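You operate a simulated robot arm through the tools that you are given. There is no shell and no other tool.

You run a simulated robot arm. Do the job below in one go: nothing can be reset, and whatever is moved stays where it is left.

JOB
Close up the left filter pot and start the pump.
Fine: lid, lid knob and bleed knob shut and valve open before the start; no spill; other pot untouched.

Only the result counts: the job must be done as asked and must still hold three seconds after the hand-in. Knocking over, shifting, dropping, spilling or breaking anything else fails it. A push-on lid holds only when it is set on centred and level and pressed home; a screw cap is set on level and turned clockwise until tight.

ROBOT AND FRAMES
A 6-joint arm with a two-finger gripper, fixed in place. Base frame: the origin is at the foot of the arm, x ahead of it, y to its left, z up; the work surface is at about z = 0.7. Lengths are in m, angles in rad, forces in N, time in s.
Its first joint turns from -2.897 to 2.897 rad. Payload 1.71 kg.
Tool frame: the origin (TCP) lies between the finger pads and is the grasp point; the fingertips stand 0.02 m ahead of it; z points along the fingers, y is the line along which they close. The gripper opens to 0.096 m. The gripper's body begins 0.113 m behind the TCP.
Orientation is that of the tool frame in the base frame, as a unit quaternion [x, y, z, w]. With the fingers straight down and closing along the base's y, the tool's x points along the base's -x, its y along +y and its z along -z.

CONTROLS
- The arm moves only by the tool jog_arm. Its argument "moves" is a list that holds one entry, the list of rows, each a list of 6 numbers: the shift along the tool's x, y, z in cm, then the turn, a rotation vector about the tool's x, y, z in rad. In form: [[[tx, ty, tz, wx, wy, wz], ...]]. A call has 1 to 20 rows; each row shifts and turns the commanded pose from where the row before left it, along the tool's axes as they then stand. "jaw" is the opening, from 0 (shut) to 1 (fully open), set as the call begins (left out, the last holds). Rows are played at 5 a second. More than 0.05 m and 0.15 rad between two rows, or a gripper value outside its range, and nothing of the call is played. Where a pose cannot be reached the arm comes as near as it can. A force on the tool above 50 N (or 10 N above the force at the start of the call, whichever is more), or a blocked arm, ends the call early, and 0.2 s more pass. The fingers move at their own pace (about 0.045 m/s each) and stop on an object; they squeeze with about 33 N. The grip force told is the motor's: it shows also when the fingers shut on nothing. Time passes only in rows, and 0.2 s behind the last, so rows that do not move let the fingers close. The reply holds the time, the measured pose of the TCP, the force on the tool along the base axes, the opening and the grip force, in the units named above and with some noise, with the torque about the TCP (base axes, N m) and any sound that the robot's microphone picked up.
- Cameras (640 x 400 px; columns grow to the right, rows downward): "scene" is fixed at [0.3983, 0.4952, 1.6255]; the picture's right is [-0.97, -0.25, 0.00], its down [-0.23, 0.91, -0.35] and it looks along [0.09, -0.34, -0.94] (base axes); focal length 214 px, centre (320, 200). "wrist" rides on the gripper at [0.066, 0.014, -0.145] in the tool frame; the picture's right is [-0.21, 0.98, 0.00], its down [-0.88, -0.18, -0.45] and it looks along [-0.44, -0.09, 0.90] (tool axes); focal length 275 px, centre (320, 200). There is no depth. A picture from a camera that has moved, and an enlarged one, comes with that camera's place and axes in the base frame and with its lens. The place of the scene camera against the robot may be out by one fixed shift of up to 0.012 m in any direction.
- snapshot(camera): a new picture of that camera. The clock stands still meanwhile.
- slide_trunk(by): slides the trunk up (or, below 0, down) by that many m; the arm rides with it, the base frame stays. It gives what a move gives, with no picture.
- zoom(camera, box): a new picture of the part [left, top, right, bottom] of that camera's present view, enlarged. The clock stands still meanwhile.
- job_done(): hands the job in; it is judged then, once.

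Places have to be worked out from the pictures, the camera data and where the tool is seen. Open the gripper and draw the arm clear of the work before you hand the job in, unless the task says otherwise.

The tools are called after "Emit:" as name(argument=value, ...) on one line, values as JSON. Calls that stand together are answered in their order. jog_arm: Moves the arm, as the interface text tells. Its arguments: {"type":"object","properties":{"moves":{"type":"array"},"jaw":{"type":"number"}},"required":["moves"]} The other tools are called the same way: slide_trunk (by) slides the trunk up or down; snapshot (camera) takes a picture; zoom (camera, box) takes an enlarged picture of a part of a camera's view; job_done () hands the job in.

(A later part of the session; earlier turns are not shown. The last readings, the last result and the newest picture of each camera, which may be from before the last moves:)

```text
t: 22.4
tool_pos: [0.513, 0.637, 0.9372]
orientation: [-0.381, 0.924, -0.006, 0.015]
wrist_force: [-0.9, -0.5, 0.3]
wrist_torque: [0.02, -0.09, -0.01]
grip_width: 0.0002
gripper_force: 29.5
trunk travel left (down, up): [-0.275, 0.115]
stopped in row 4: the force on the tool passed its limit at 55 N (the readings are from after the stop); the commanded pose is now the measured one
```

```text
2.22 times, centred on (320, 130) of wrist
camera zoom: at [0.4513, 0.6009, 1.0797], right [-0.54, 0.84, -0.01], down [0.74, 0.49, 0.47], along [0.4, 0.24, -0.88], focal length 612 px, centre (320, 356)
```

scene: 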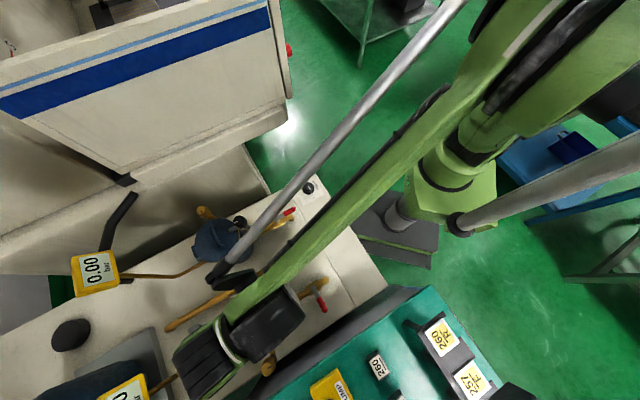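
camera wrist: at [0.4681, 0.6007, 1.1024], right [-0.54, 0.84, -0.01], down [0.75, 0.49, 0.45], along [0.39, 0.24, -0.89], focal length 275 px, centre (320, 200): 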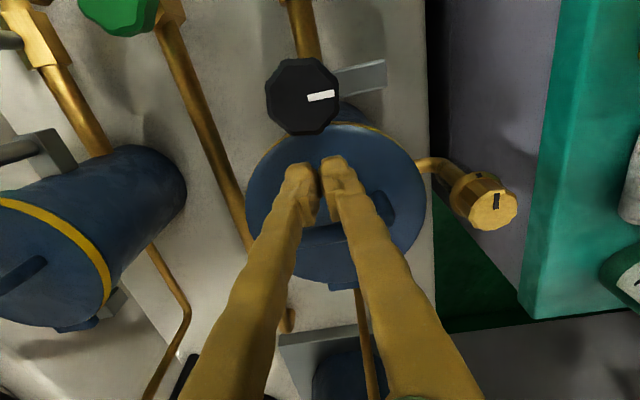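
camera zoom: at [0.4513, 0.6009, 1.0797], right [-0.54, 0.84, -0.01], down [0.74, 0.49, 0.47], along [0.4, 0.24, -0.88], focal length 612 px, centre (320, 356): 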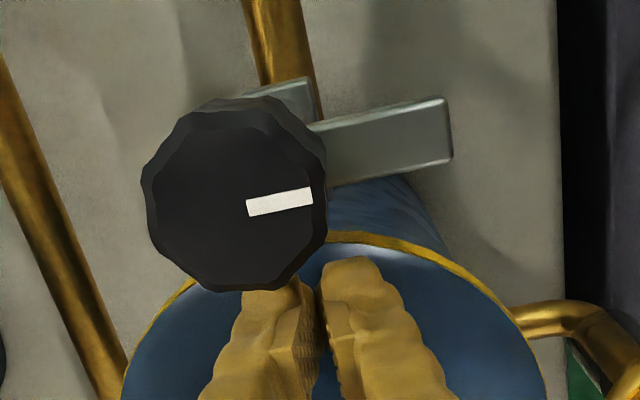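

Contact came at tip z≈0.907 and the lid took a firm 55 N press, so it is home. The arm eased back; I raise 8 cm, and open the jaws to prepare for the clamp knob.

Emit:
jog_arm(moves=[[[0, 0, -3, 0, 0, 0], [0, 0, -3, 0, 0, 0], [0, 0, -3, 0, 0, 0], [0, 0, 0, 0, 0, 0]]])

Emit:
snapshot(camera="wrist")

```text
t: 23.4
tool_pos: [0.5115, 0.6354, 1.0242]
orientation: [-0.38, 0.925, -0.004, 0.014]
wrist_force: [0.2, 0.0, 0.7]
wrist_torque: [0.03, -0.03, -0.01]
grip_width: 0.0001
gripper_force: 29.7
trunk travel left (down, up): [-0.275, 0.115]
```

```text
taken
camera wrist: at [0.4508, 0.5991, 1.1671], right [-0.54, 0.84, -0.01], down [0.74, 0.48, 0.47], along [0.4, 0.24, -0.88], focal length 275 px, centre (320, 200)
```

wrist: 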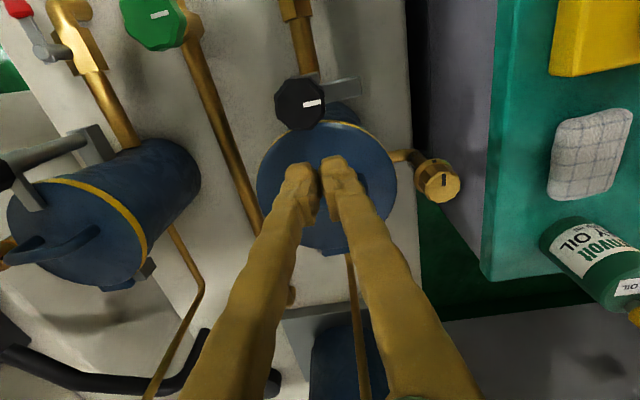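

The clamp knob's top centre triangulates to (0.487, 0.601, ~0.957) with the clamp plate top at z≈0.918. I open the jaws, move above the knob and take out the slight tool tilt.

Emit:
jog_arm(moves=[[[2.1, -0.35, 0, -0.018, 0.023, 0], [2.1, -0.35, 0, 0, 0, 0], [0, 0, 0, 0, 0, 0], [0, 0, 0, 0, 0, 0]]], jaw=0.8)

Emit:
snapshot(camera="wrist")

```text
t: 24.4
tool_pos: [0.4883, 0.6002, 1.0241]
orientation: [-0.38, 0.925, -0.001, -0.001]
wrist_force: [0.4, 0.1, -1.1]
wrist_torque: [-0.03, 0.0, -0.02]
grip_width: 0.0765
gripper_force: 0.0
trunk travel left (down, up): [-0.275, 0.115]
```

```text
taken
camera wrist: at [0.4317, 0.565, 1.1701], right [-0.54, 0.84, 0.0], down [0.75, 0.49, 0.44], along [0.37, 0.24, -0.9], focal length 275 px, centre (320, 200)
```

wrist: 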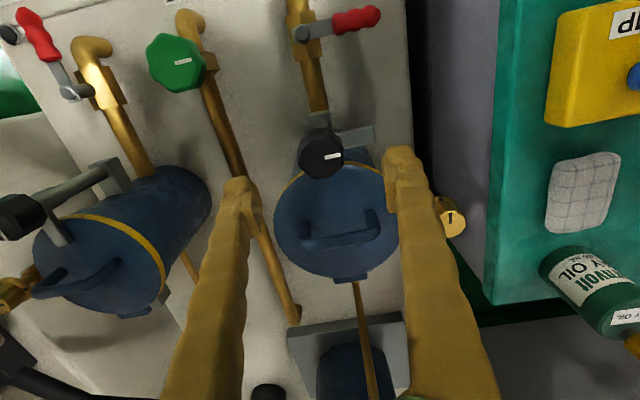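

The tool is level and centred over the knob to within 2 mm. I lower to TCP z≈0.951 so the tips stop about 1 cm above the clamp plate.

Emit:
jog_arm(moves=[[[0.1, 0, 2.5, 0, 0, 0], [0, 0, 2.5, 0, 0, 0], [0, 0, 2.0, 0, 0, 0], [0, 0, 0, 0, 0, 0]]])

Emit:
snapshot(camera="wrist")

```text
t: 25.4
tool_pos: [0.4881, 0.6003, 0.9556]
orientation: [-0.381, 0.925, -0.002, 0.0]
wrist_force: [-0.4, 0.2, 0.5]
wrist_torque: [-0.04, -0.01, 0.0]
grip_width: 0.0766
gripper_force: 0.1
trunk travel left (down, up): [-0.275, 0.115]
```

```text
taken
camera wrist: at [0.4316, 0.5647, 1.1013], right [-0.54, 0.84, 0.0], down [0.75, 0.49, 0.44], along [0.37, 0.24, -0.9], focal length 275 px, centre (320, 200)
```

wrist: 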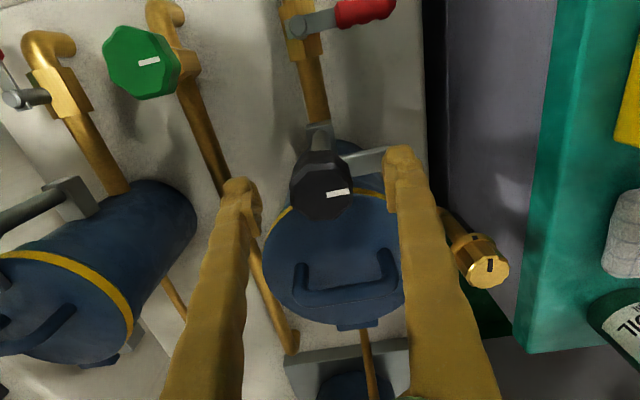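

Knob sits midway between the fingers. I go 4 mm lower with a 2 mm shift toward the robot, then close on the knob.

Emit:
jog_arm(moves=[[[0.2, 0, 0.4, 0, 0, 0], [0, 0, 0, 0, 0, 0]]])

Emit:
jog_arm(moves=[[[0, 0, 0, 0, 0, 0], [0, 0, 0, 0, 0, 0], [0, 0, 0, 0, 0, 0], [0, 0, 0, 0, 0, 0], [0, 0, 0, 0, 0, 0]]], jaw=0)

Emit:
snapshot(camera="wrist")

```text
t: 26.0
tool_pos: [0.4863, 0.5991, 0.9508]
orientation: [-0.38, 0.925, -0.001, -0.001]
wrist_force: [-0.3, -0.1, 0.5]
wrist_torque: [-0.01, 0.01, 0.0]
grip_width: 0.0767
gripper_force: 0.1
trunk travel left (down, up): [-0.275, 0.115]
```

```text
t: 27.2
tool_pos: [0.4858, 0.5996, 0.9511]
orientation: [-0.38, 0.925, -0.001, -0.001]
wrist_force: [1.3, -3.2, -0.9]
wrist_torque: [-0.06, -0.02, -0.03]
grip_width: 0.0367
gripper_force: 34.9
trunk travel left (down, up): [-0.275, 0.115]
```

```text
taken
camera wrist: at [0.4303, 0.5643, 1.0961], right [-0.54, 0.84, 0.0], down [0.75, 0.49, 0.44], along [0.37, 0.24, -0.9], focal length 275 px, centre (320, 200)
```

wrist: 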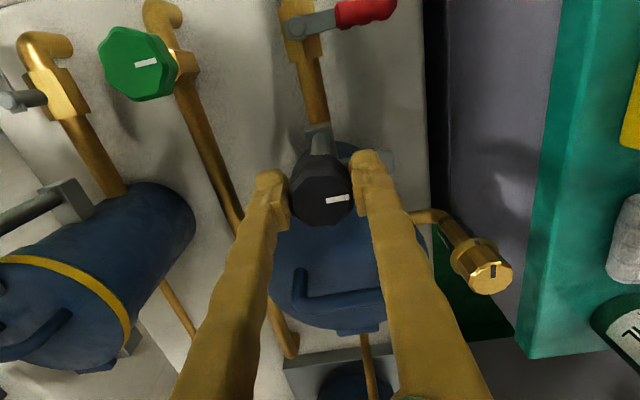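

The knob is gripped (0.0367 m). I start turning it clockwise by 0.45 rad and check that it follows.

Emit:
jog_arm(moves=[[[0, 0, 0, 0, 0, 0.12], [0, 0, 0, 0, 0, 0.12], [0, 0, 0, 0, 0, 0.12], [0, 0, 0, 0, 0, 0.1], [0, 0, 0, 0, 0, 0]]])

Emit:
snapshot(camera="wrist")

```text
t: 28.4
tool_pos: [0.4854, 0.6003, 0.9496]
orientation: [-0.159, 0.987, 0.0, -0.001]
wrist_force: [18.3, 14.2, 8.8]
wrist_torque: [0.22, -0.33, 0.02]
grip_width: 0.0368
gripper_force: 35.0
trunk travel left (down, up): [-0.275, 0.115]
```

```text
taken
camera wrist: at [0.4194, 0.594, 1.096], right [-0.11, 0.99, 0.0], down [0.89, 0.1, 0.44], along [0.44, 0.05, -0.9], focal length 275 px, centre (320, 200)
```

wrist: 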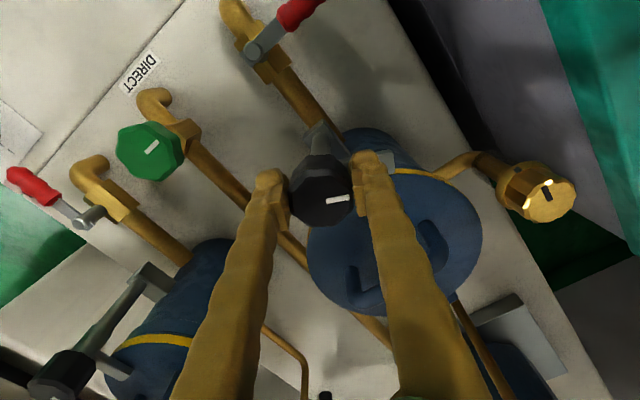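

The knob follows (mark keeps its place relative to the fingers), but a side load of about 23 N built up along +e1. I relieve it by shifting 2 mm that way and 1 mm up, then read again.

Emit:
jog_arm(moves=[[[-0.18, 0.09, -0.1, 0, 0, 0], [0, 0, 0, 0, 0, 0]]])

Emit:
zoom(camera="wrist", box=[250, 110, 480, 320])

```text
t: 29.0
tool_pos: [0.4854, 0.6019, 0.9518]
orientation: [-0.16, 0.987, -0.001, -0.002]
wrist_force: [-5.4, -7.4, -24.3]
wrist_torque: [-0.03, 0.24, -0.03]
grip_width: 0.0368
gripper_force: 35.3
trunk travel left (down, up): [-0.275, 0.115]
```

```text
1.90 times, centred on (365, 215) of wrist
camera zoom: at [0.4198, 0.5943, 1.0966], right [-0.11, 0.99, 0.0], down [0.89, 0.1, 0.44], along [0.44, 0.05, -0.9], focal length 524 px, centre (234, 171)
```

zoom: 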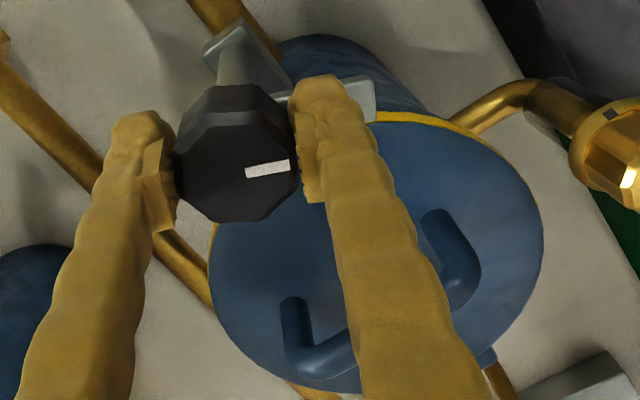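

That overshot a little (stiff: about 30 N/mm vertically). I take back 0.7 mm down and 0.4 mm sideways and then turn another 0.3 rad.

Emit:
jog_arm(moves=[[[0.04, -0.02, 0.07, 0, 0, 0], [0, 0, 0, 0, 0, 0]]])

Emit:
jog_arm(moves=[[[0, 0, 0, 0, 0, 0.1], [0, 0, 0, 0, 0, 0.1], [0, 0, 0, 0, 0, 0.1], [0, 0, 0, 0, 0, 0]]])

```text
t: 29.6
tool_pos: [0.4866, 0.6025, 0.9528]
orientation: [-0.161, 0.987, -0.001, -0.001]
wrist_force: [-12.9, -14.3, -19.5]
wrist_torque: [-0.12, 0.31, -0.07]
grip_width: 0.037
gripper_force: 35.0
trunk travel left (down, up): [-0.275, 0.115]
```

```text
t: 30.6
tool_pos: [0.488, 0.6026, 0.953]
orientation: [-0.009, 1.0, 0.001, -0.001]
wrist_force: [-2.0, -4.0, 6.6]
wrist_torque: [-0.04, -0.08, -0.04]
grip_width: 0.0365
gripper_force: 34.7
trunk travel left (down, up): [-0.275, 0.115]
```

Loads are small again and the knob has turned about 0.76 rad. I continue another 0.4 rad and look.

Emit:
jog_arm(moves=[[[0, 0, 0, 0, 0, 0.1], [0, 0, 0, 0, 0, 0.1], [0, 0, 0, 0, 0, 0.1], [0, 0, 0, 0, 0, 0.1], [0, 0, 0, 0, 0, 0]]])

Emit:
snapshot(camera="wrist")

```text
t: 31.8
tool_pos: [0.4868, 0.6019, 0.9514]
orientation: [0.189, 0.982, 0.001, 0.0]
wrist_force: [12.0, 22.9, 26.8]
wrist_torque: [0.4, -0.24, 0.03]
grip_width: 0.0366
gripper_force: 35.2
trunk travel left (down, up): [-0.275, 0.115]
```

```text
taken
camera wrist: at [0.4306, 0.6401, 1.0962], right [0.56, 0.83, 0.0], down [0.74, -0.5, 0.45], along [0.37, -0.25, -0.9], focal length 275 px, centre (320, 200)
```

wrist: 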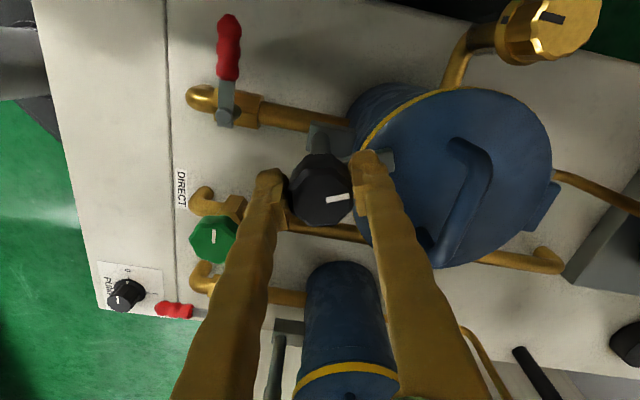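

About 1.16 rad turned; the load has climbed again (27 N up, 26 N sideways), so I relieve it and then turn 0.2 rad more.

Emit:
jog_arm(moves=[[[-0.01, 0.11, -0.06, 0, 0, 0], [0, 0, 0, 0, 0, 0]]])

Emit:
jog_arm(moves=[[[0, 0, 0, 0, 0, 0.1], [0, 0, 0, 0, 0, 0.1], [0, 0, 0, 0, 0, 0]]])

```text
t: 32.4
tool_pos: [0.4862, 0.6015, 0.9513]
orientation: [0.189, 0.982, -0.001, 0.0]
wrist_force: [0.3, 9.9, 3.9]
wrist_torque: [0.08, -0.21, 0.05]
grip_width: 0.037
gripper_force: 35.4
trunk travel left (down, up): [-0.275, 0.115]
```

```text
t: 33.2
tool_pos: [0.4874, 0.6043, 0.9518]
orientation: [0.287, 0.958, -0.001, 0.0]
wrist_force: [-4.2, 10.9, -7.4]
wrist_torque: [0.25, 0.17, -0.03]
grip_width: 0.037
gripper_force: 35.1
trunk travel left (down, up): [-0.275, 0.115]
```

1.36 rad turned with small loads. I turn another 0.21 rad toward the full quarter turn and watch the torque.

Emit:
jog_arm(moves=[[[0, 0, 0, 0, 0, 0.07], [0, 0, 0, 0, 0, 0.07], [0, 0, 0, 0, 0, 0.07], [0, 0, 0, 0, 0, 0]]])

Emit:
snapshot(camera="wrist")

Emit:
zoom(camera="wrist", box=[240, 100, 480, 250])

```text
t: 34.2
tool_pos: [0.4868, 0.6048, 0.9517]
orientation: [0.385, 0.923, -0.001, 0.0]
wrist_force: [5.2, 13.3, -5.5]
wrist_torque: [0.07, -0.09, -0.02]
grip_width: 0.0368
gripper_force: 35.3
trunk travel left (down, up): [-0.275, 0.115]
```

```text
taken
camera wrist: at [0.4507, 0.6602, 1.0961], right [0.84, 0.54, 0.0], down [0.49, -0.75, 0.45], along [0.24, -0.38, -0.89], focal length 275 px, centre (320, 200)
```

wrist: 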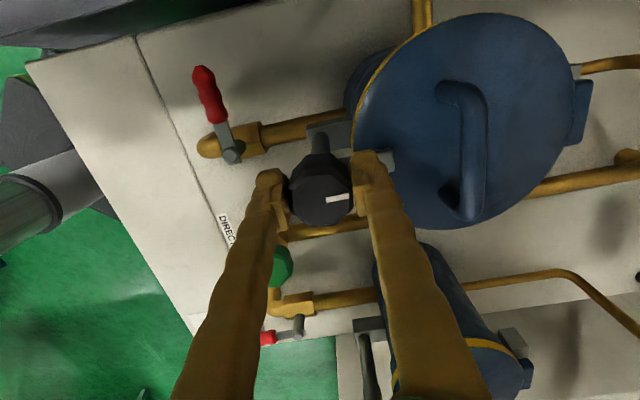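

```text
2.67 times, centred on (360, 175) of wrist
camera zoom: at [0.4507, 0.6602, 1.0961], right [0.84, 0.54, 0.0], down [0.49, -0.75, 0.45], along [0.24, -0.38, -0.89], focal length 734 px, centre (213, 267)
```

zoom: 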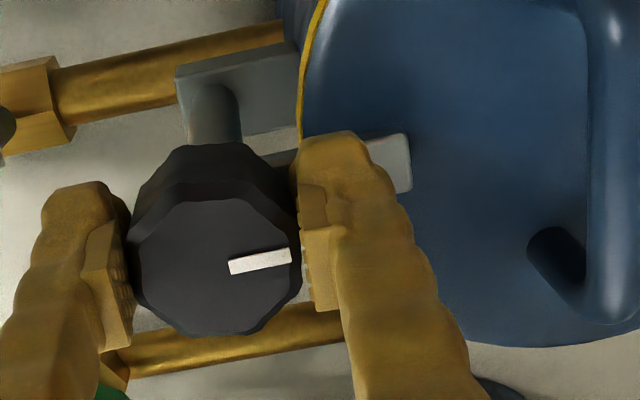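

The clamp plate now lies over the lid at a quarter turn. I try 0.1 rad more to feel for a stop.

Emit:
jog_arm(moves=[[[0, 0, 0, 0, 0, 0.05], [0, 0, 0, 0, 0, 0.05], [0, 0, 0, 0, 0, 0]]])

```text
t: 35.0
tool_pos: [0.4874, 0.6033, 0.9521]
orientation: [0.43, 0.903, -0.001, 0.0]
wrist_force: [10.2, 12.3, 1.6]
wrist_torque: [-0.01, -0.19, 0.15]
grip_width: 0.0368
gripper_force: 35.0
trunk travel left (down, up): [-0.275, 0.115]
```

Torque about the vertical rose slightly to 0.15 N m. I check the picture for slip or a stop.

Emit:
zoom(camera="wrist", box=[240, 100, 480, 250])

Emit:
snapshot(camera="scene")

```text
2.67 times, centred on (360, 175) of wrist
camera zoom: at [0.457, 0.6631, 1.0963], right [0.89, 0.46, 0.0], down [0.41, -0.8, 0.45], along [0.2, -0.4, -0.9], focal length 734 px, centre (213, 267)
```

zoom: 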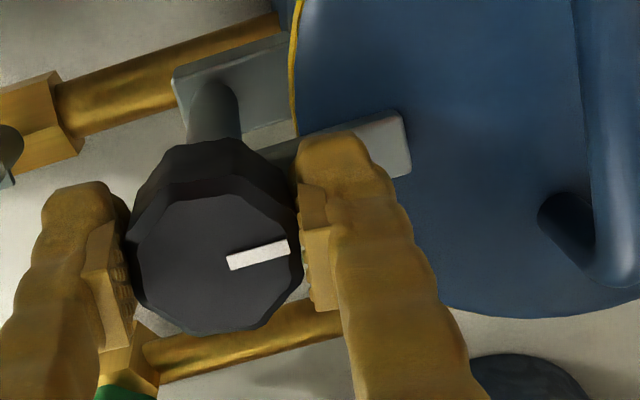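

```text
taken
```

scene: 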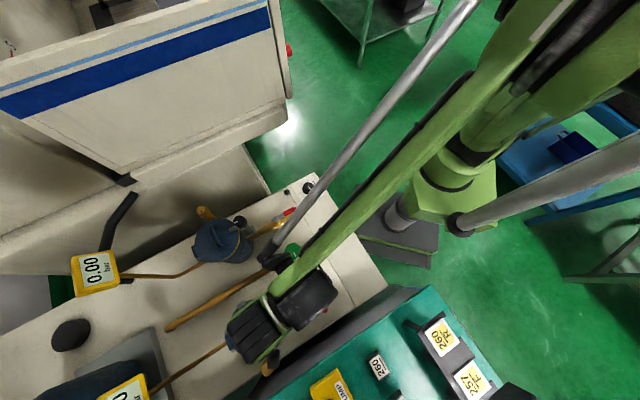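

The mark stayed at 45° (pointing at the lid) while the gripper turned on, so the clamp knob is against its stop. I open the jaws and raise the arm.

Emit:
jog_arm(moves=[[[0, 0, 0, 0, 0, 0], [0, 0, 0, 0, 0, 0], [0, 0, 0, 0, 0, 0], [0, 0, 0, 0, 0, 0]]], jaw=0.8)

Emit:
jog_arm(moves=[[[0, 0, -3, 0, 0, 0], [0, 0, -3, 0, 0, 0], [0, 0, -3, 0, 0, 0], [0, 0, 0, 0, 0, 0.0]]])

Emit:
snapshot(camera="wrist")

```text
t: 36.0
tool_pos: [0.4866, 0.6023, 0.9521]
orientation: [0.431, 0.902, -0.001, 0.001]
wrist_force: [-0.1, -0.6, -1.1]
wrist_torque: [0.0, 0.01, -0.01]
grip_width: 0.077
gripper_force: 0.0
trunk travel left (down, up): [-0.275, 0.115]
```

```text
t: 37.0
tool_pos: [0.4892, 0.6035, 1.0448]
orientation: [0.431, 0.902, 0.0, 0.0]
wrist_force: [1.1, 0.4, -0.1]
wrist_torque: [0.02, 0.0, 0.02]
grip_width: 0.0767
gripper_force: 0.0
trunk travel left (down, up): [-0.275, 0.115]
```

```text
taken
camera wrist: at [0.4589, 0.6633, 1.189], right [0.89, 0.46, 0.0], down [0.41, -0.8, 0.45], along [0.2, -0.4, -0.9], focal length 275 px, centre (320, 200)
```

wrist: 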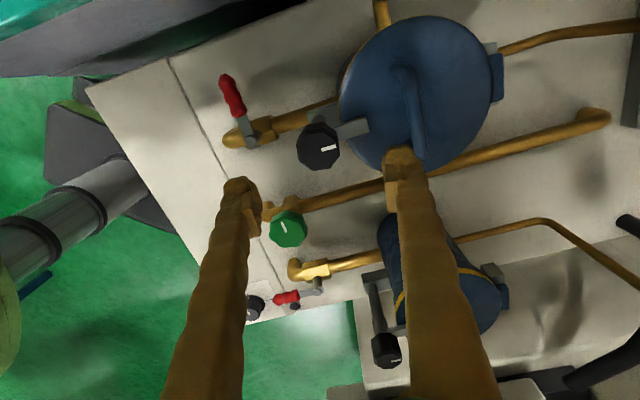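

The lid is clamped. Next is the bleed knob at about (0.482, 0.755), top z≈0.93. I turn the tool back by 2.46 rad at this safe height so that a clockwise quarter turn is available later.

Emit:
jog_arm(moves=[[[0, 0, 0, 0, 0, -0.145], [0, 0, 0, 0, 0, -0.145], [0, 0, 0, 0, 0, -0.145], [0, 0, 0, 0, 0, -0.145], [0, 0, 0, 0, 0, -0.145], [0, 0, 0, 0, 0, -0.145], [0, 0, 0, 0, 0, -0.145], [0, 0, 0, 0, 0, -0.145], [0, 0, 0, 0, 0, -0.145], [0, 0, 0, 0, 0, -0.145], [0, 0, 0, 0, 0, -0.145], [0, 0, 0, 0, 0, -0.145], [0, 0, 0, 0, 0, -0.145], [0, 0, 0, 0, 0, -0.145], [0, 0, 0, 0, 0, -0.145], [0, 0, 0, 0, 0, -0.145], [0, 0, 0, 0, 0, -0.145], [0, 0, 0, 0, 0, 0]]])

Emit:
snapshot(camera="wrist")

```text
t: 40.8
tool_pos: [0.486, 0.6026, 1.0425]
orientation: [0.709, -0.705, 0.001, 0.001]
wrist_force: [-0.6, 0.3, -0.3]
wrist_torque: [0.0, -0.01, -0.03]
grip_width: 0.0766
gripper_force: 0.1
trunk travel left (down, up): [-0.275, 0.115]
```

```text
taken
camera wrist: at [0.4733, 0.5375, 1.1871], right [-0.98, 0.2, 0.0], down [0.18, 0.88, 0.44], along [0.09, 0.43, -0.9], focal length 275 px, centre (320, 200)
```

wrist: 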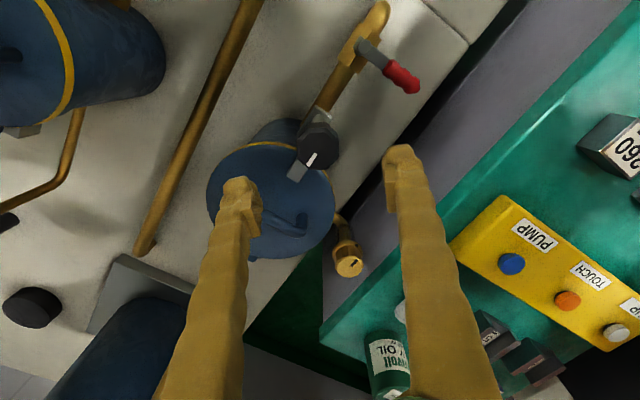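

Tool is turned to yaw 90° and the bleed knob sits at about (0.483, 0.752). I move 15 cm over to stand above it, staying at z≈1.04.

Emit:
jog_arm(moves=[[[-4.5, 0.1, 0, 0, 0, 0], [-4.5, 0.1, 0, 0, 0, 0], [-4, 0.1, 0, 0, 0, 0], [-2, 0.1, 0, 0, 0, 0], [0, 0, 0, 0, 0, 0]]])

Emit:
snapshot(camera="wrist")

Emit:
zoom(camera="wrist", box=[250, 100, 410, 200])

```text
t: 42.0
tool_pos: [0.4843, 0.7498, 1.0433]
orientation: [0.709, -0.705, 0.001, 0.001]
wrist_force: [-0.6, 1.2, 0.4]
wrist_torque: [-0.03, 0.01, 0.02]
grip_width: 0.0767
gripper_force: 0.0
trunk travel left (down, up): [-0.275, 0.115]
```

```text
taken
camera wrist: at [0.4691, 0.6851, 1.1871], right [-0.98, 0.2, 0.0], down [0.18, 0.88, 0.44], along [0.09, 0.43, -0.9], focal length 275 px, centre (320, 200)
```

wrist: 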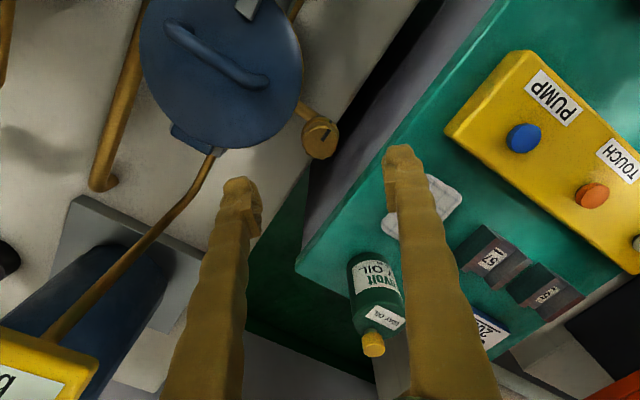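

```text
4.00 times, centred on (330, 150) of wrist
camera zoom: at [0.4691, 0.6851, 1.1871], right [-0.98, 0.2, 0.0], down [0.18, 0.88, 0.44], along [0.09, 0.43, -0.9], focal length 1101 px, centre (280, 400)
```

zoom: 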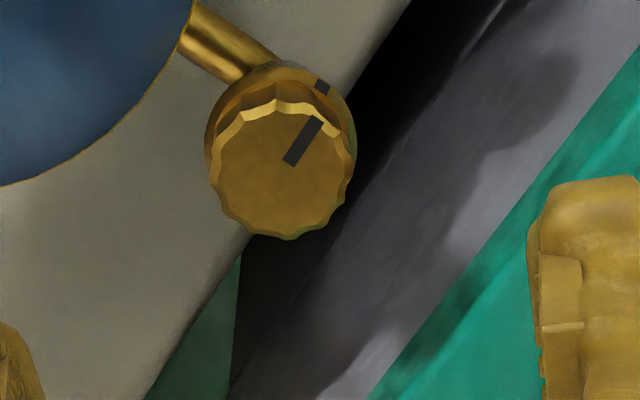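

The bleed knob top centre triangulates to (0.482, 0.7485, 0.932), with its collar top near 0.91. I narrow the jaws to 5 cm, correct 2 mm and lower in two stages.

Emit:
jog_arm(moves=[[[0.1, 0.2, 2.5, 0, 0, 0], [0, 0, 2.5, 0, 0, 0], [0, 0, 2.5, 0, 0, 0], [0, 0, 0, 0, 0, 0]]], jaw=0.54)

Emit:
snapshot(camera="wrist")

```text
t: 43.0
tool_pos: [0.4819, 0.7514, 0.9668]
orientation: [0.709, -0.705, 0.001, 0.001]
wrist_force: [0.7, 0.5, -0.4]
wrist_torque: [0.0, 0.03, 0.0]
grip_width: 0.0516
gripper_force: 0.0
trunk travel left (down, up): [-0.275, 0.115]
```

```text
taken
camera wrist: at [0.4684, 0.6864, 1.1107], right [-0.98, 0.2, 0.0], down [0.18, 0.88, 0.44], along [0.09, 0.43, -0.9], focal length 275 px, centre (320, 200)
```

wrist: 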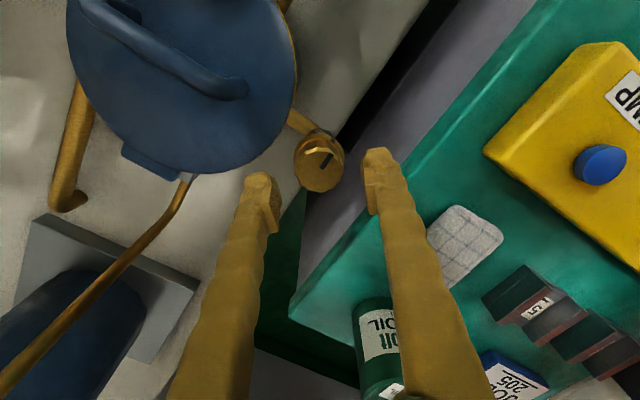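

Knob centre is at about (0.483, 0.748), TCP at (0.482, 0.751). I shift 3 mm back, lower 3.1 cm to straddle the knob, then close.

Emit:
jog_arm(moves=[[[0.3, 0, 0, 0, 0, 0], [0, 0, 1.6, 0, 0, 0], [0, 0, 1.5, 0, 0, 0], [0, 0, 0, 0, 0, 0]]])

Emit:
snapshot(camera="wrist")

```text
t: 44.0
tool_pos: [0.4798, 0.7499, 0.935]
orientation: [0.708, -0.706, 0.001, 0.001]
wrist_force: [-1.4, 0.1, -0.1]
wrist_torque: [0.0, -0.01, 0.01]
grip_width: 0.0517
gripper_force: 0.0
trunk travel left (down, up): [-0.275, 0.115]
```

```text
taken
camera wrist: at [0.4667, 0.684, 1.0805], right [-0.98, 0.2, 0.0], down [0.18, 0.88, 0.44], along [0.09, 0.43, -0.9], focal length 275 px, centre (320, 200)
```

wrist: 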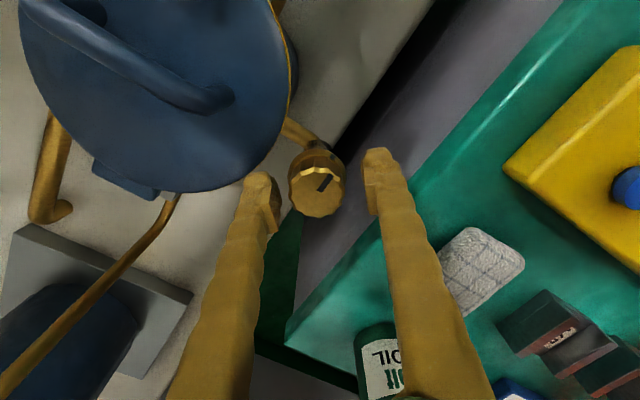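

Knob is between the fingers, about 2 mm off to +x. I shift by that and close the jaws.

Emit:
jog_arm(moves=[[[0.05, -0.2, 0, 0, 0, 0], [0, 0, 0, 0, 0, 0]]])

Emit:
jog_arm(moves=[[[0, 0, 0, 0, 0, 0], [0, 0, 0, 0, 0, 0], [0, 0, 0, 0, 0, 0], [0, 0, 0, 0, 0, 0]]], jaw=0)

Emit:
zoom(camera="wrist", box=[240, 120, 400, 220])

```text
t: 44.6
tool_pos: [0.4815, 0.7479, 0.9356]
orientation: [0.709, -0.705, 0.001, 0.0]
wrist_force: [0.2, 0.4, 0.3]
wrist_torque: [0.02, 0.03, 0.03]
grip_width: 0.0516
gripper_force: 0.0
trunk travel left (down, up): [-0.275, 0.115]
```

```text
t: 45.6
tool_pos: [0.4824, 0.749, 0.9349]
orientation: [0.709, -0.705, 0.0, 0.0]
wrist_force: [-5.5, -2.5, -3.0]
wrist_torque: [-0.04, 0.1, -0.02]
grip_width: 0.0308
gripper_force: 35.2
trunk travel left (down, up): [-0.275, 0.115]
```

```text
4.00 times, centred on (320, 170) of wrist
camera zoom: at [0.4686, 0.6832, 1.0807], right [-0.98, 0.2, 0.0], down [0.18, 0.88, 0.44], along [0.09, 0.43, -0.9], focal length 1101 px, centre (320, 320)
```

zoom: 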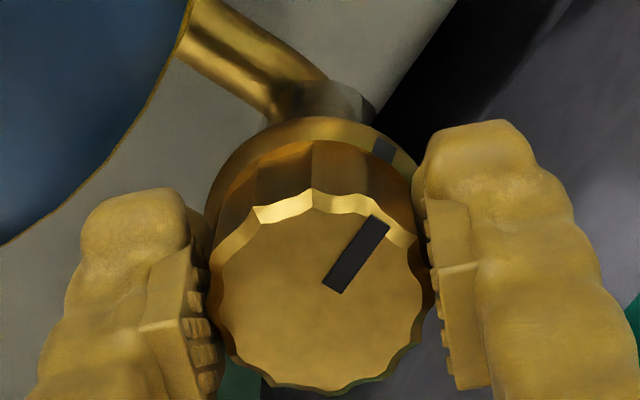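

Knob gripped at 0.031 m. I turn clockwise by 0.3 rad and watch torque, mark and collar mark.

Emit:
jog_arm(moves=[[[0, 0, 0, 0, 0, 0.1], [0, 0, 0, 0, 0, 0.1], [0, 0, 0, 0, 0, 0.1], [0, 0, 0, 0, 0, 0]]])

Emit:
zoom(camera="wrist", box=[240, 120, 400, 220])

```text
t: 46.6
tool_pos: [0.4828, 0.7475, 0.936]
orientation: [-0.595, 0.804, 0.0, -0.001]
wrist_force: [-6.8, -5.8, -7.8]
wrist_torque: [-0.15, 0.13, 0.0]
grip_width: 0.0303
gripper_force: 35.2
trunk travel left (down, up): [-0.275, 0.115]
```

```text
4.00 times, centred on (320, 170) of wrist
camera zoom: at [0.4498, 0.6902, 1.0808], right [-0.88, 0.48, 0.0], down [0.43, 0.79, 0.44], along [0.21, 0.39, -0.9], focal length 1101 px, centre (320, 320)
```

zoom: 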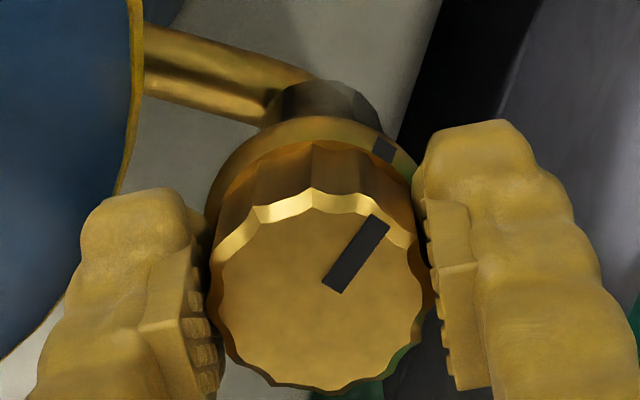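

Knob and collar mark both turn with the gripper, freely. I continue clockwise by 0.4 rad.

Emit:
jog_arm(moves=[[[0, 0, 0, 0, 0, 0.1], [0, 0, 0, 0, 0, 0.1], [0, 0, 0, 0, 0, 0.1], [0, 0, 0, 0, 0, 0.1], [0, 0, 0, 0, 0, 0]]])

```text
t: 47.8
tool_pos: [0.483, 0.7485, 0.9357]
orientation: [-0.423, 0.906, 0.0, -0.001]
wrist_force: [-4.5, -8.0, -5.6]
wrist_torque: [-0.19, 0.1, -0.01]
grip_width: 0.0309
gripper_force: 34.9
trunk travel left (down, up): [-0.275, 0.115]
```

0.7 rad turned with small loads. I turn another 0.4 rad.

Emit:
jog_arm(moves=[[[0, 0, 0, 0, 0, 0.1], [0, 0, 0, 0, 0, 0.1], [0, 0, 0, 0, 0, 0.1], [0, 0, 0, 0, 0, 0.1], [0, 0, 0, 0, 0, 0]]])

```text
t: 49.0
tool_pos: [0.4821, 0.7484, 0.9362]
orientation: [-0.235, 0.972, -0.001, 0.0]
wrist_force: [-4.7, -5.0, -9.9]
wrist_torque: [-0.17, 0.32, -0.03]
grip_width: 0.0306
gripper_force: 35.2
trunk travel left (down, up): [-0.275, 0.115]
```

Emit:
jog_arm(moves=[[[0, 0, 0, 0, 0, 0.1], [0, 0, 0, 0, 0, 0.1], [0, 0, 0, 0, 0, 0.1], [0, 0, 0, 0, 0, 0.1], [0, 0, 0, 0, 0, 0]]])

Emit:
snapshot(camera="wrist")

Emit:
zoom(camera="wrist", box=[240, 120, 400, 220])

```text
t: 50.2
tool_pos: [0.4833, 0.7475, 0.9351]
orientation: [-0.037, 0.999, -0.002, 0.0]
wrist_force: [9.1, 13.4, 7.0]
wrist_torque: [0.2, -0.24, -0.04]
grip_width: 0.0308
gripper_force: 35.4
trunk travel left (down, up): [-0.275, 0.115]
```

```text
taken
camera wrist: at [0.4157, 0.7575, 1.0808], right [0.13, 0.99, 0.0], down [0.89, -0.12, 0.45], along [0.44, -0.06, -0.9], focal length 275 px, centre (320, 200)
```

wrist: 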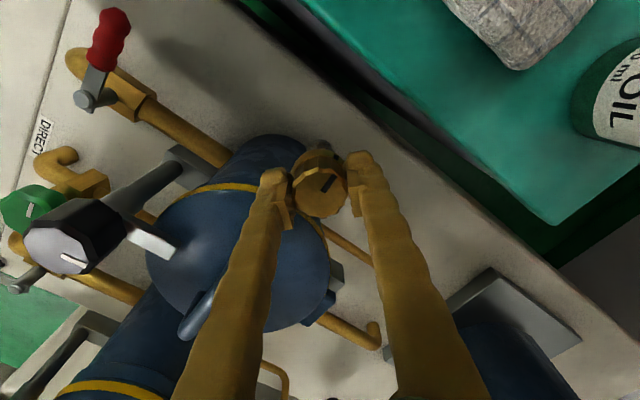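

```text
4.00 times, centred on (320, 170) of wrist
camera zoom: at [0.4157, 0.7575, 1.0808], right [0.13, 0.99, 0.0], down [0.89, -0.12, 0.45], along [0.44, -0.06, -0.9], focal length 1101 px, centre (320, 320)
```

zoom: 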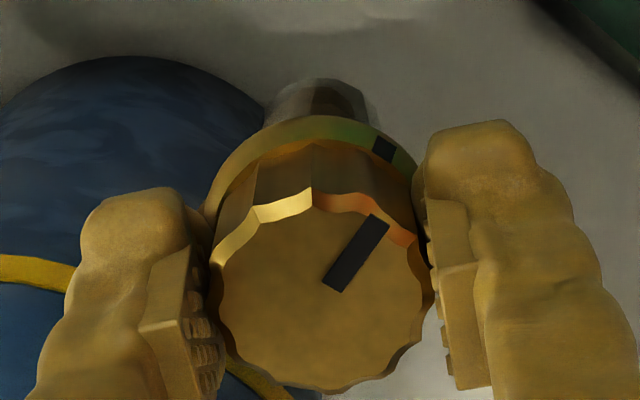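

About 1.5 rad turned and the mark now points along +e2 like the shut right-hand knob. I turn 0.15 rad more to feel for the stop.

Emit:
jog_arm(moves=[[[0, 0, 0, 0, 0, 0.08], [0, 0, 0, 0, 0, 0.07], [0, 0, 0, 0, 0, 0]]])

Emit:
zoom(camera="wrist", box=[240, 120, 400, 220])

```text
t: 51.0
tool_pos: [0.4814, 0.7479, 0.9365]
orientation: [0.038, 0.999, -0.001, 0.001]
wrist_force: [3.2, 9.2, 13.6]
wrist_torque: [0.13, -0.03, 0.27]
grip_width: 0.031
gripper_force: 35.1
trunk travel left (down, up): [-0.275, 0.115]
```

```text
4.00 times, centred on (320, 170) of wrist
camera zoom: at [0.4168, 0.7674, 1.081], right [0.28, 0.96, 0.0], down [0.86, -0.25, 0.44], along [0.43, -0.12, -0.9], focal length 1101 px, centre (320, 320)
```

zoom: 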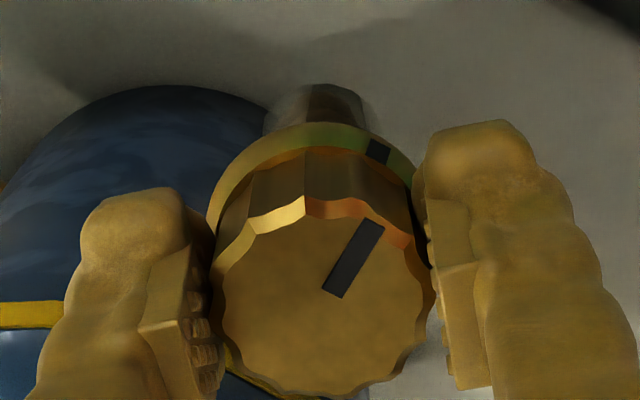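

Torque rose to 0.27 N m and the mark stopped following, so the bleed knob is shut at its stop. I open the jaws to 5 cm and raise the arm.

Emit:
jog_arm(moves=[[[0, 0, 0, 0, 0, 0], [0, 0, 0, 0, 0, 0], [0, 0, 0, 0, 0, 0]]], jaw=0.54)

Emit:
jog_arm(moves=[[[0, 0, -3, 0, 0, 0], [0, 0, -3, 0, 0, 0], [0, 0, -3, 0, 0, 0], [0, 0, -3, 0, 0, 0], [0, 0, 0, 0, 0, 0]]])

Emit:
snapshot(camera="wrist")

```text
t: 51.8
tool_pos: [0.4826, 0.7482, 0.9373]
orientation: [0.037, 0.999, -0.001, 0.0]
wrist_force: [-0.6, 0.0, -0.4]
wrist_torque: [0.02, -0.03, -0.01]
grip_width: 0.0518
gripper_force: 0.1
trunk travel left (down, up): [-0.275, 0.115]
```

```text
t: 53.0
tool_pos: [0.482, 0.7509, 1.0568]
orientation: [0.037, 0.999, -0.001, 0.0]
wrist_force: [-0.2, 0.2, 0.1]
wrist_torque: [0.02, 0.01, 0.0]
grip_width: 0.0519
gripper_force: 0.0
trunk travel left (down, up): [-0.275, 0.115]
```

```text
taken
camera wrist: at [0.4174, 0.7697, 1.2018], right [0.28, 0.96, 0.0], down [0.86, -0.25, 0.45], along [0.43, -0.12, -0.9], focal length 275 px, centre (320, 200)
```

wrist: 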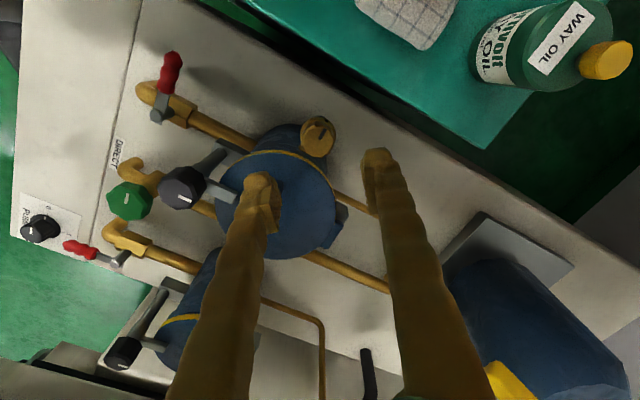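

Bleed is shut. Next the valve: its pivot is at about (0.416, 0.530, 0.795), handle pointing +e2, to be swung 90° counter-clockwise (from above) to lie along the pipe. I close the jaws, turn the tool back to 45° and move above the pot side of the handle.

Emit:
jog_arm(moves=[[[0, 0, 0, 0, 0, -0.1425], [0, 0, 0, 0, 0, -0.1425], [0, 0, 0, 0, 0, -0.1425], [0, 0, 0, 0, 0, -0.1425], [0, 0, 0, 0, 0, -0.1425], [0, 0, 0, 0, 0, -0.1425], [4.2, -1.0, 0, 0, 0, 0], [4.2, -1.0, 0, 0, 0, 0], [4.2, -1.0, 0, 0, 0, 0], [4.2, -1.0, 0, 0, 0, 0], [0, 0, 0, 0, 0, 0]]], jaw=0)

Emit:
snapshot(camera="wrist")

```text
t: 55.4
tool_pos: [0.3896, 0.5999, 1.0592]
orientation: [-0.38, 0.925, 0.001, -0.001]
wrist_force: [0.1, -0.4, -1.0]
wrist_torque: [0.03, -0.04, -0.03]
grip_width: 0.0
gripper_force: 29.5
trunk travel left (down, up): [-0.275, 0.115]
```

```text
taken
camera wrist: at [0.333, 0.5643, 1.2045], right [-0.54, 0.84, 0.0], down [0.75, 0.49, 0.44], along [0.37, 0.24, -0.9], focal length 275 px, centre (320, 200)
```

wrist: 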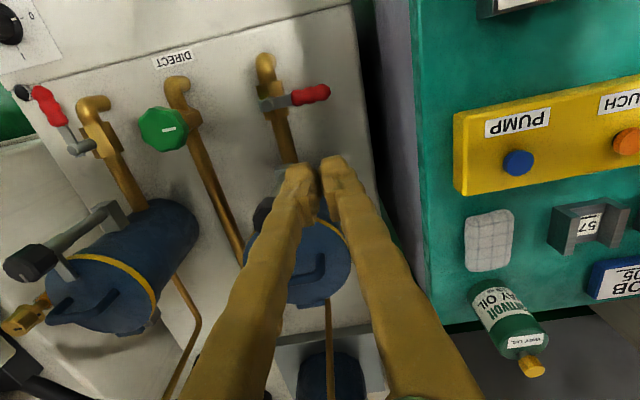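

The fingers stand beside the handle on the pot side. I shift 1 cm toward the pivot and lower 20 cm, then look.

Emit:
jog_arm(moves=[[[0, -1.0, 3, 0, 0, 0], [0, 0, 4, 0, 0, 0], [0, 0, 4, 0, 0, 0], [0, 0, 4, 0, 0, 0], [0, 0, 4, 0, 0, 0], [0, 0, 0, 0, 0, 0]]])

Emit:
snapshot(camera="wrist")

```text
t: 56.8
tool_pos: [0.3965, 0.5924, 0.8701]
orientation: [-0.381, 0.925, -0.001, -0.001]
wrist_force: [-0.7, -0.6, 0.2]
wrist_torque: [-0.01, 0.03, 0.01]
grip_width: 0.0
gripper_force: 29.5
trunk travel left (down, up): [-0.275, 0.115]
```

```text
taken
camera wrist: at [0.3403, 0.5564, 1.0146], right [-0.54, 0.84, 0.0], down [0.75, 0.49, 0.44], along [0.37, 0.24, -0.9], focal length 275 px, centre (320, 200)
```

wrist: 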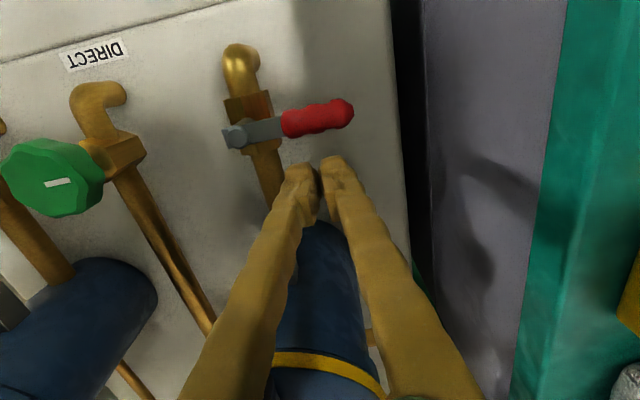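

I lower another 5.5 cm so the tips reach about z=0.795, alongside the handle.

Emit:
jog_arm(moves=[[[0, 0, 2, 0, 0, 0], [0, 0, 2, 0, 0, 0], [0, 0, 1.5, 0, 0, 0], [0, 0, 0, 0, 0, 0]]])

Emit:
snapshot(camera="wrist")

```text
t: 57.8
tool_pos: [0.3985, 0.5946, 0.8135]
orientation: [-0.38, 0.925, -0.001, -0.001]
wrist_force: [0.0, -0.1, 0.3]
wrist_torque: [-0.02, -0.01, -0.01]
grip_width: 0.0
gripper_force: 30.0
trunk travel left (down, up): [-0.275, 0.115]
```

```text
taken
camera wrist: at [0.3415, 0.5575, 0.958], right [-0.54, 0.84, 0.0], down [0.75, 0.49, 0.44], along [0.37, 0.24, -0.9], focal length 275 px, centre (320, 200)
```

wrist: 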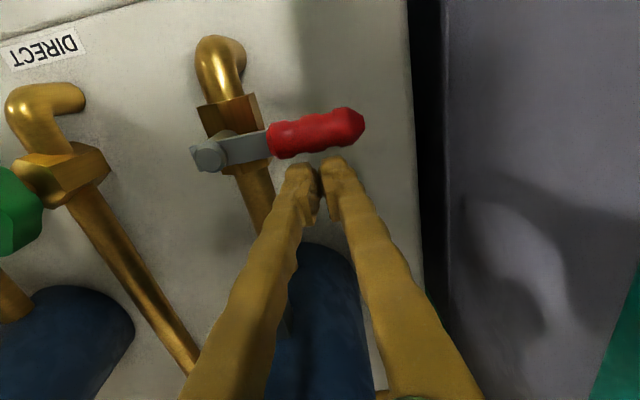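

Finger is about 1.6 cm from the handle. I sweep it around the pivot along the computed arc, first half.

Emit:
jog_arm(moves=[[[1.64, 0, -0.3, 0, 0, 0], [1.51, 0.3, 0, 0, 0, 0], [1.55, -0.1, 0, 0, 0, 0], [1.46, -0.5, 0, 0, 0, 0], [0, 0, 0, 0, 0, 0]]])

Emit:
snapshot(camera="wrist")

```text
t: 59.0
tool_pos: [0.3548, 0.5482, 0.8152]
orientation: [-0.38, 0.925, 0.0, 0.0]
wrist_force: [-0.2, 0.1, -0.3]
wrist_torque: [-0.01, 0.05, 0.03]
grip_width: 0.0
gripper_force: 29.6
trunk travel left (down, up): [-0.275, 0.115]
```

```text
taken
camera wrist: at [0.2986, 0.5124, 0.9604], right [-0.54, 0.84, 0.0], down [0.75, 0.49, 0.44], along [0.37, 0.24, -0.9], focal length 275 px, centre (320, 200)
```

wrist: 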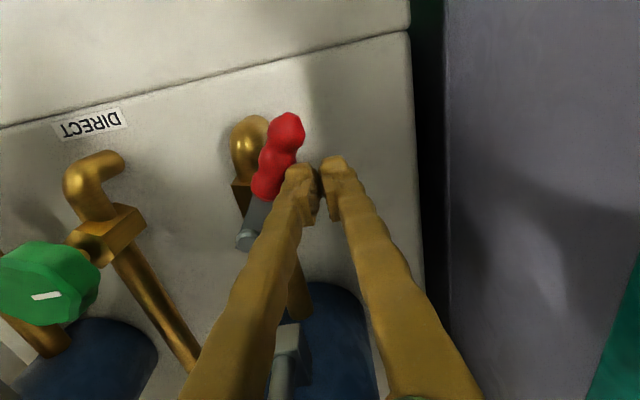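

The handle has swung more than halfway with almost no resistance. I finish the arc with the second half.

Emit:
jog_arm(moves=[[[1.2, -0.85, 0, 0, 0, 0], [0.9, -1.16, 0, 0, 0, 0], [0.5, -1.3, 0, 0, 0, 0], [0.1, -0.5, 0, 0, 0, 0], [0, 0, 0, 0, 0, 0]]])

Emit:
snapshot(camera="wrist")

```text
t: 60.0
tool_pos: [0.3498, 0.5067, 0.8206]
orientation: [-0.382, 0.924, -0.001, 0.007]
wrist_force: [-0.6, 0.4, 0.6]
wrist_torque: [0.08, 0.01, 0.0]
grip_width: 0.0001
gripper_force: 29.1
trunk travel left (down, up): [-0.275, 0.115]
stopped in row 4: the force on the tool passed its limit at 57 N (the readings are from after the stop); the commanded pose is now the measured one
```

```text
taken
camera wrist: at [0.2914, 0.4699, 0.9649], right [-0.54, 0.84, 0.0], down [0.75, 0.48, 0.46], along [0.39, 0.25, -0.89], focal length 275 px, centre (320, 200)
```

wrist: 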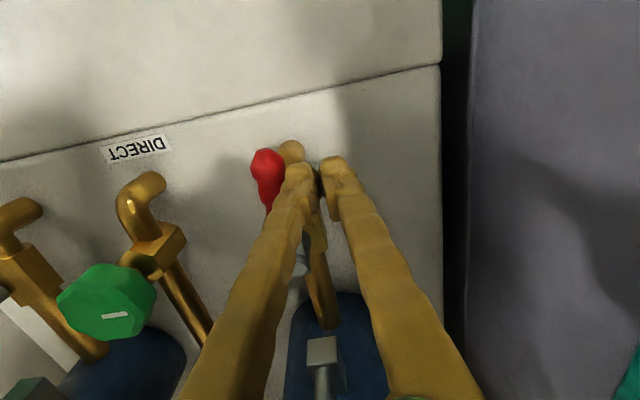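

The finger met the handle's stop at 57 N, so the handle should be fully along the pipe. I back off 2 cm and raise to check.

Emit:
jog_arm(moves=[[[0, 2, 0, 0, 0, 0], [0, 0, -4, 0, 0, 0], [0, 0, -4, 0, 0, 0], [0, 0, -4, 0, 0, 0], [0, 0, -4, 0, 0, 0], [0, 0, -4, 0, 0, 0], [0, 0, 0, 0, 0, 0]]])

Emit:
snapshot(camera="wrist")

Emit:
snapshot(camera="scene")

```text
t: 61.6
tool_pos: [0.3357, 0.5205, 1.0211]
orientation: [-0.382, 0.924, 0.0, 0.008]
wrist_force: [-0.5, -0.6, 0.2]
wrist_torque: [0.04, -0.01, 0.05]
grip_width: 0.0
gripper_force: 29.4
trunk travel left (down, up): [-0.275, 0.115]
```

```text
taken
camera wrist: at [0.2773, 0.4838, 1.1651], right [-0.54, 0.84, 0.0], down [0.75, 0.49, 0.46], along [0.38, 0.25, -0.89], focal length 275 px, centre (320, 200)
```

wrist: 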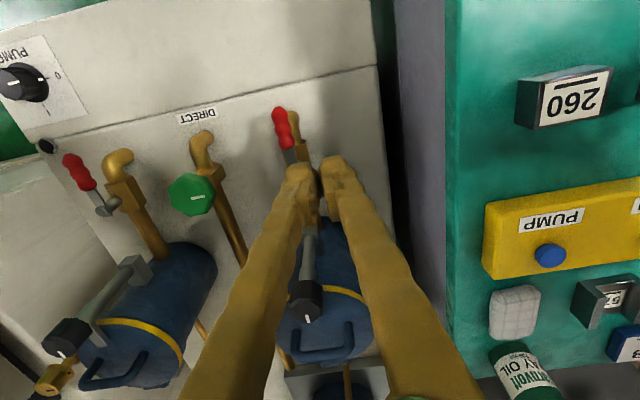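

```text
taken
```

scene: 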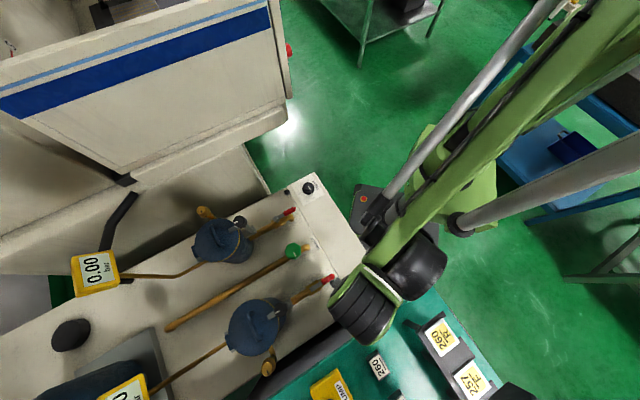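

Both handles now lie along their pipes. I zoom in with the scene camera to compare both pots before starting the pump.

Emit:
zoom(camera="scene", box=[210, 265, 346, 385])

Emit:
zoom(camera="scene", box=[185, 175, 325, 285])

Emit:
zoom(camera="scene", box=[255, 350, 287, 380])

Emit:
zoom(camera="wrist", box=[0, 20, 160, 140])

```text
3.33 times, centred on (278, 325) of scene
camera zoom: at [0.3983, 0.4952, 1.6255], right [-0.97, -0.25, 0.0], down [-0.23, 0.91, -0.35], along [0.09, -0.34, -0.94], focal length 715 px, centre (460, -217)
```

zoom: 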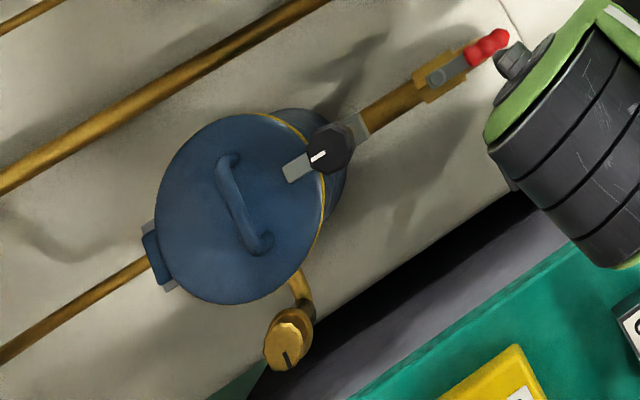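

```text
3.64 times, centred on (255, 230) of scene
camera zoom: at [0.3983, 0.4952, 1.6255], right [-0.97, -0.25, 0.0], down [-0.23, 0.91, -0.35], along [0.09, -0.34, -0.94], focal length 780 px, centre (556, 91)
```

zoom: 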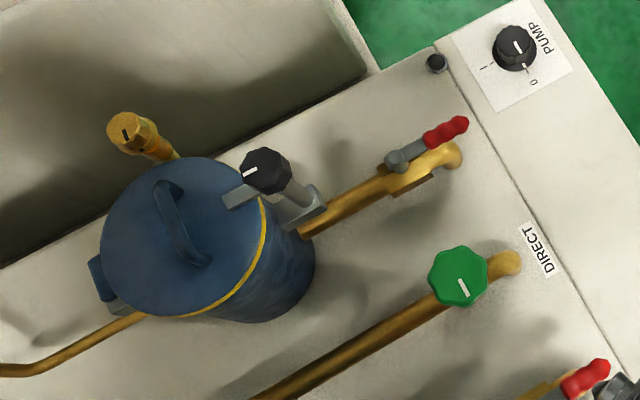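

```text
13.33 times, centred on (271, 365) of scene
camera zoom: at [0.3983, 0.4952, 1.6255], right [-0.97, -0.25, 0.0], down [-0.23, 0.91, -0.35], along [0.09, -0.34, -0.94], focal length 2860 px, centre (973, -2000)
```

zoom: 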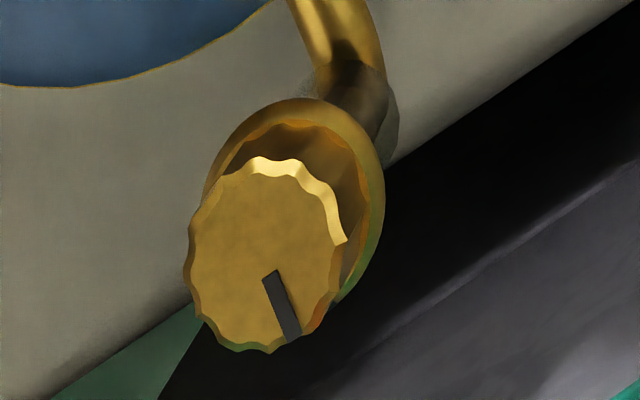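

```text
3.33 times, centred on (80, 80) of wrist
camera zoom: at [0.2773, 0.4838, 1.1651], right [-0.54, 0.84, 0.0], down [0.75, 0.49, 0.46], along [0.38, 0.25, -0.89], focal length 918 px, centre (1120, 600)
```

zoom: 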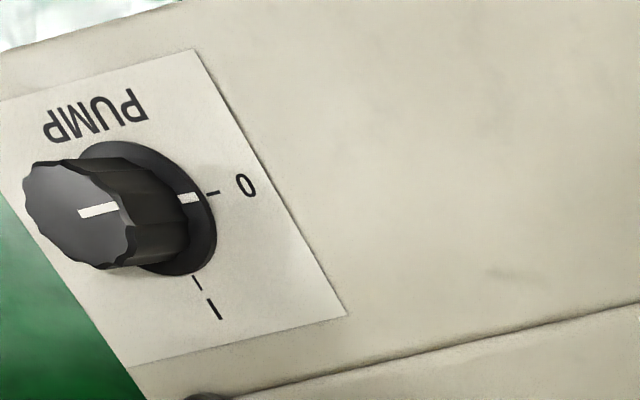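

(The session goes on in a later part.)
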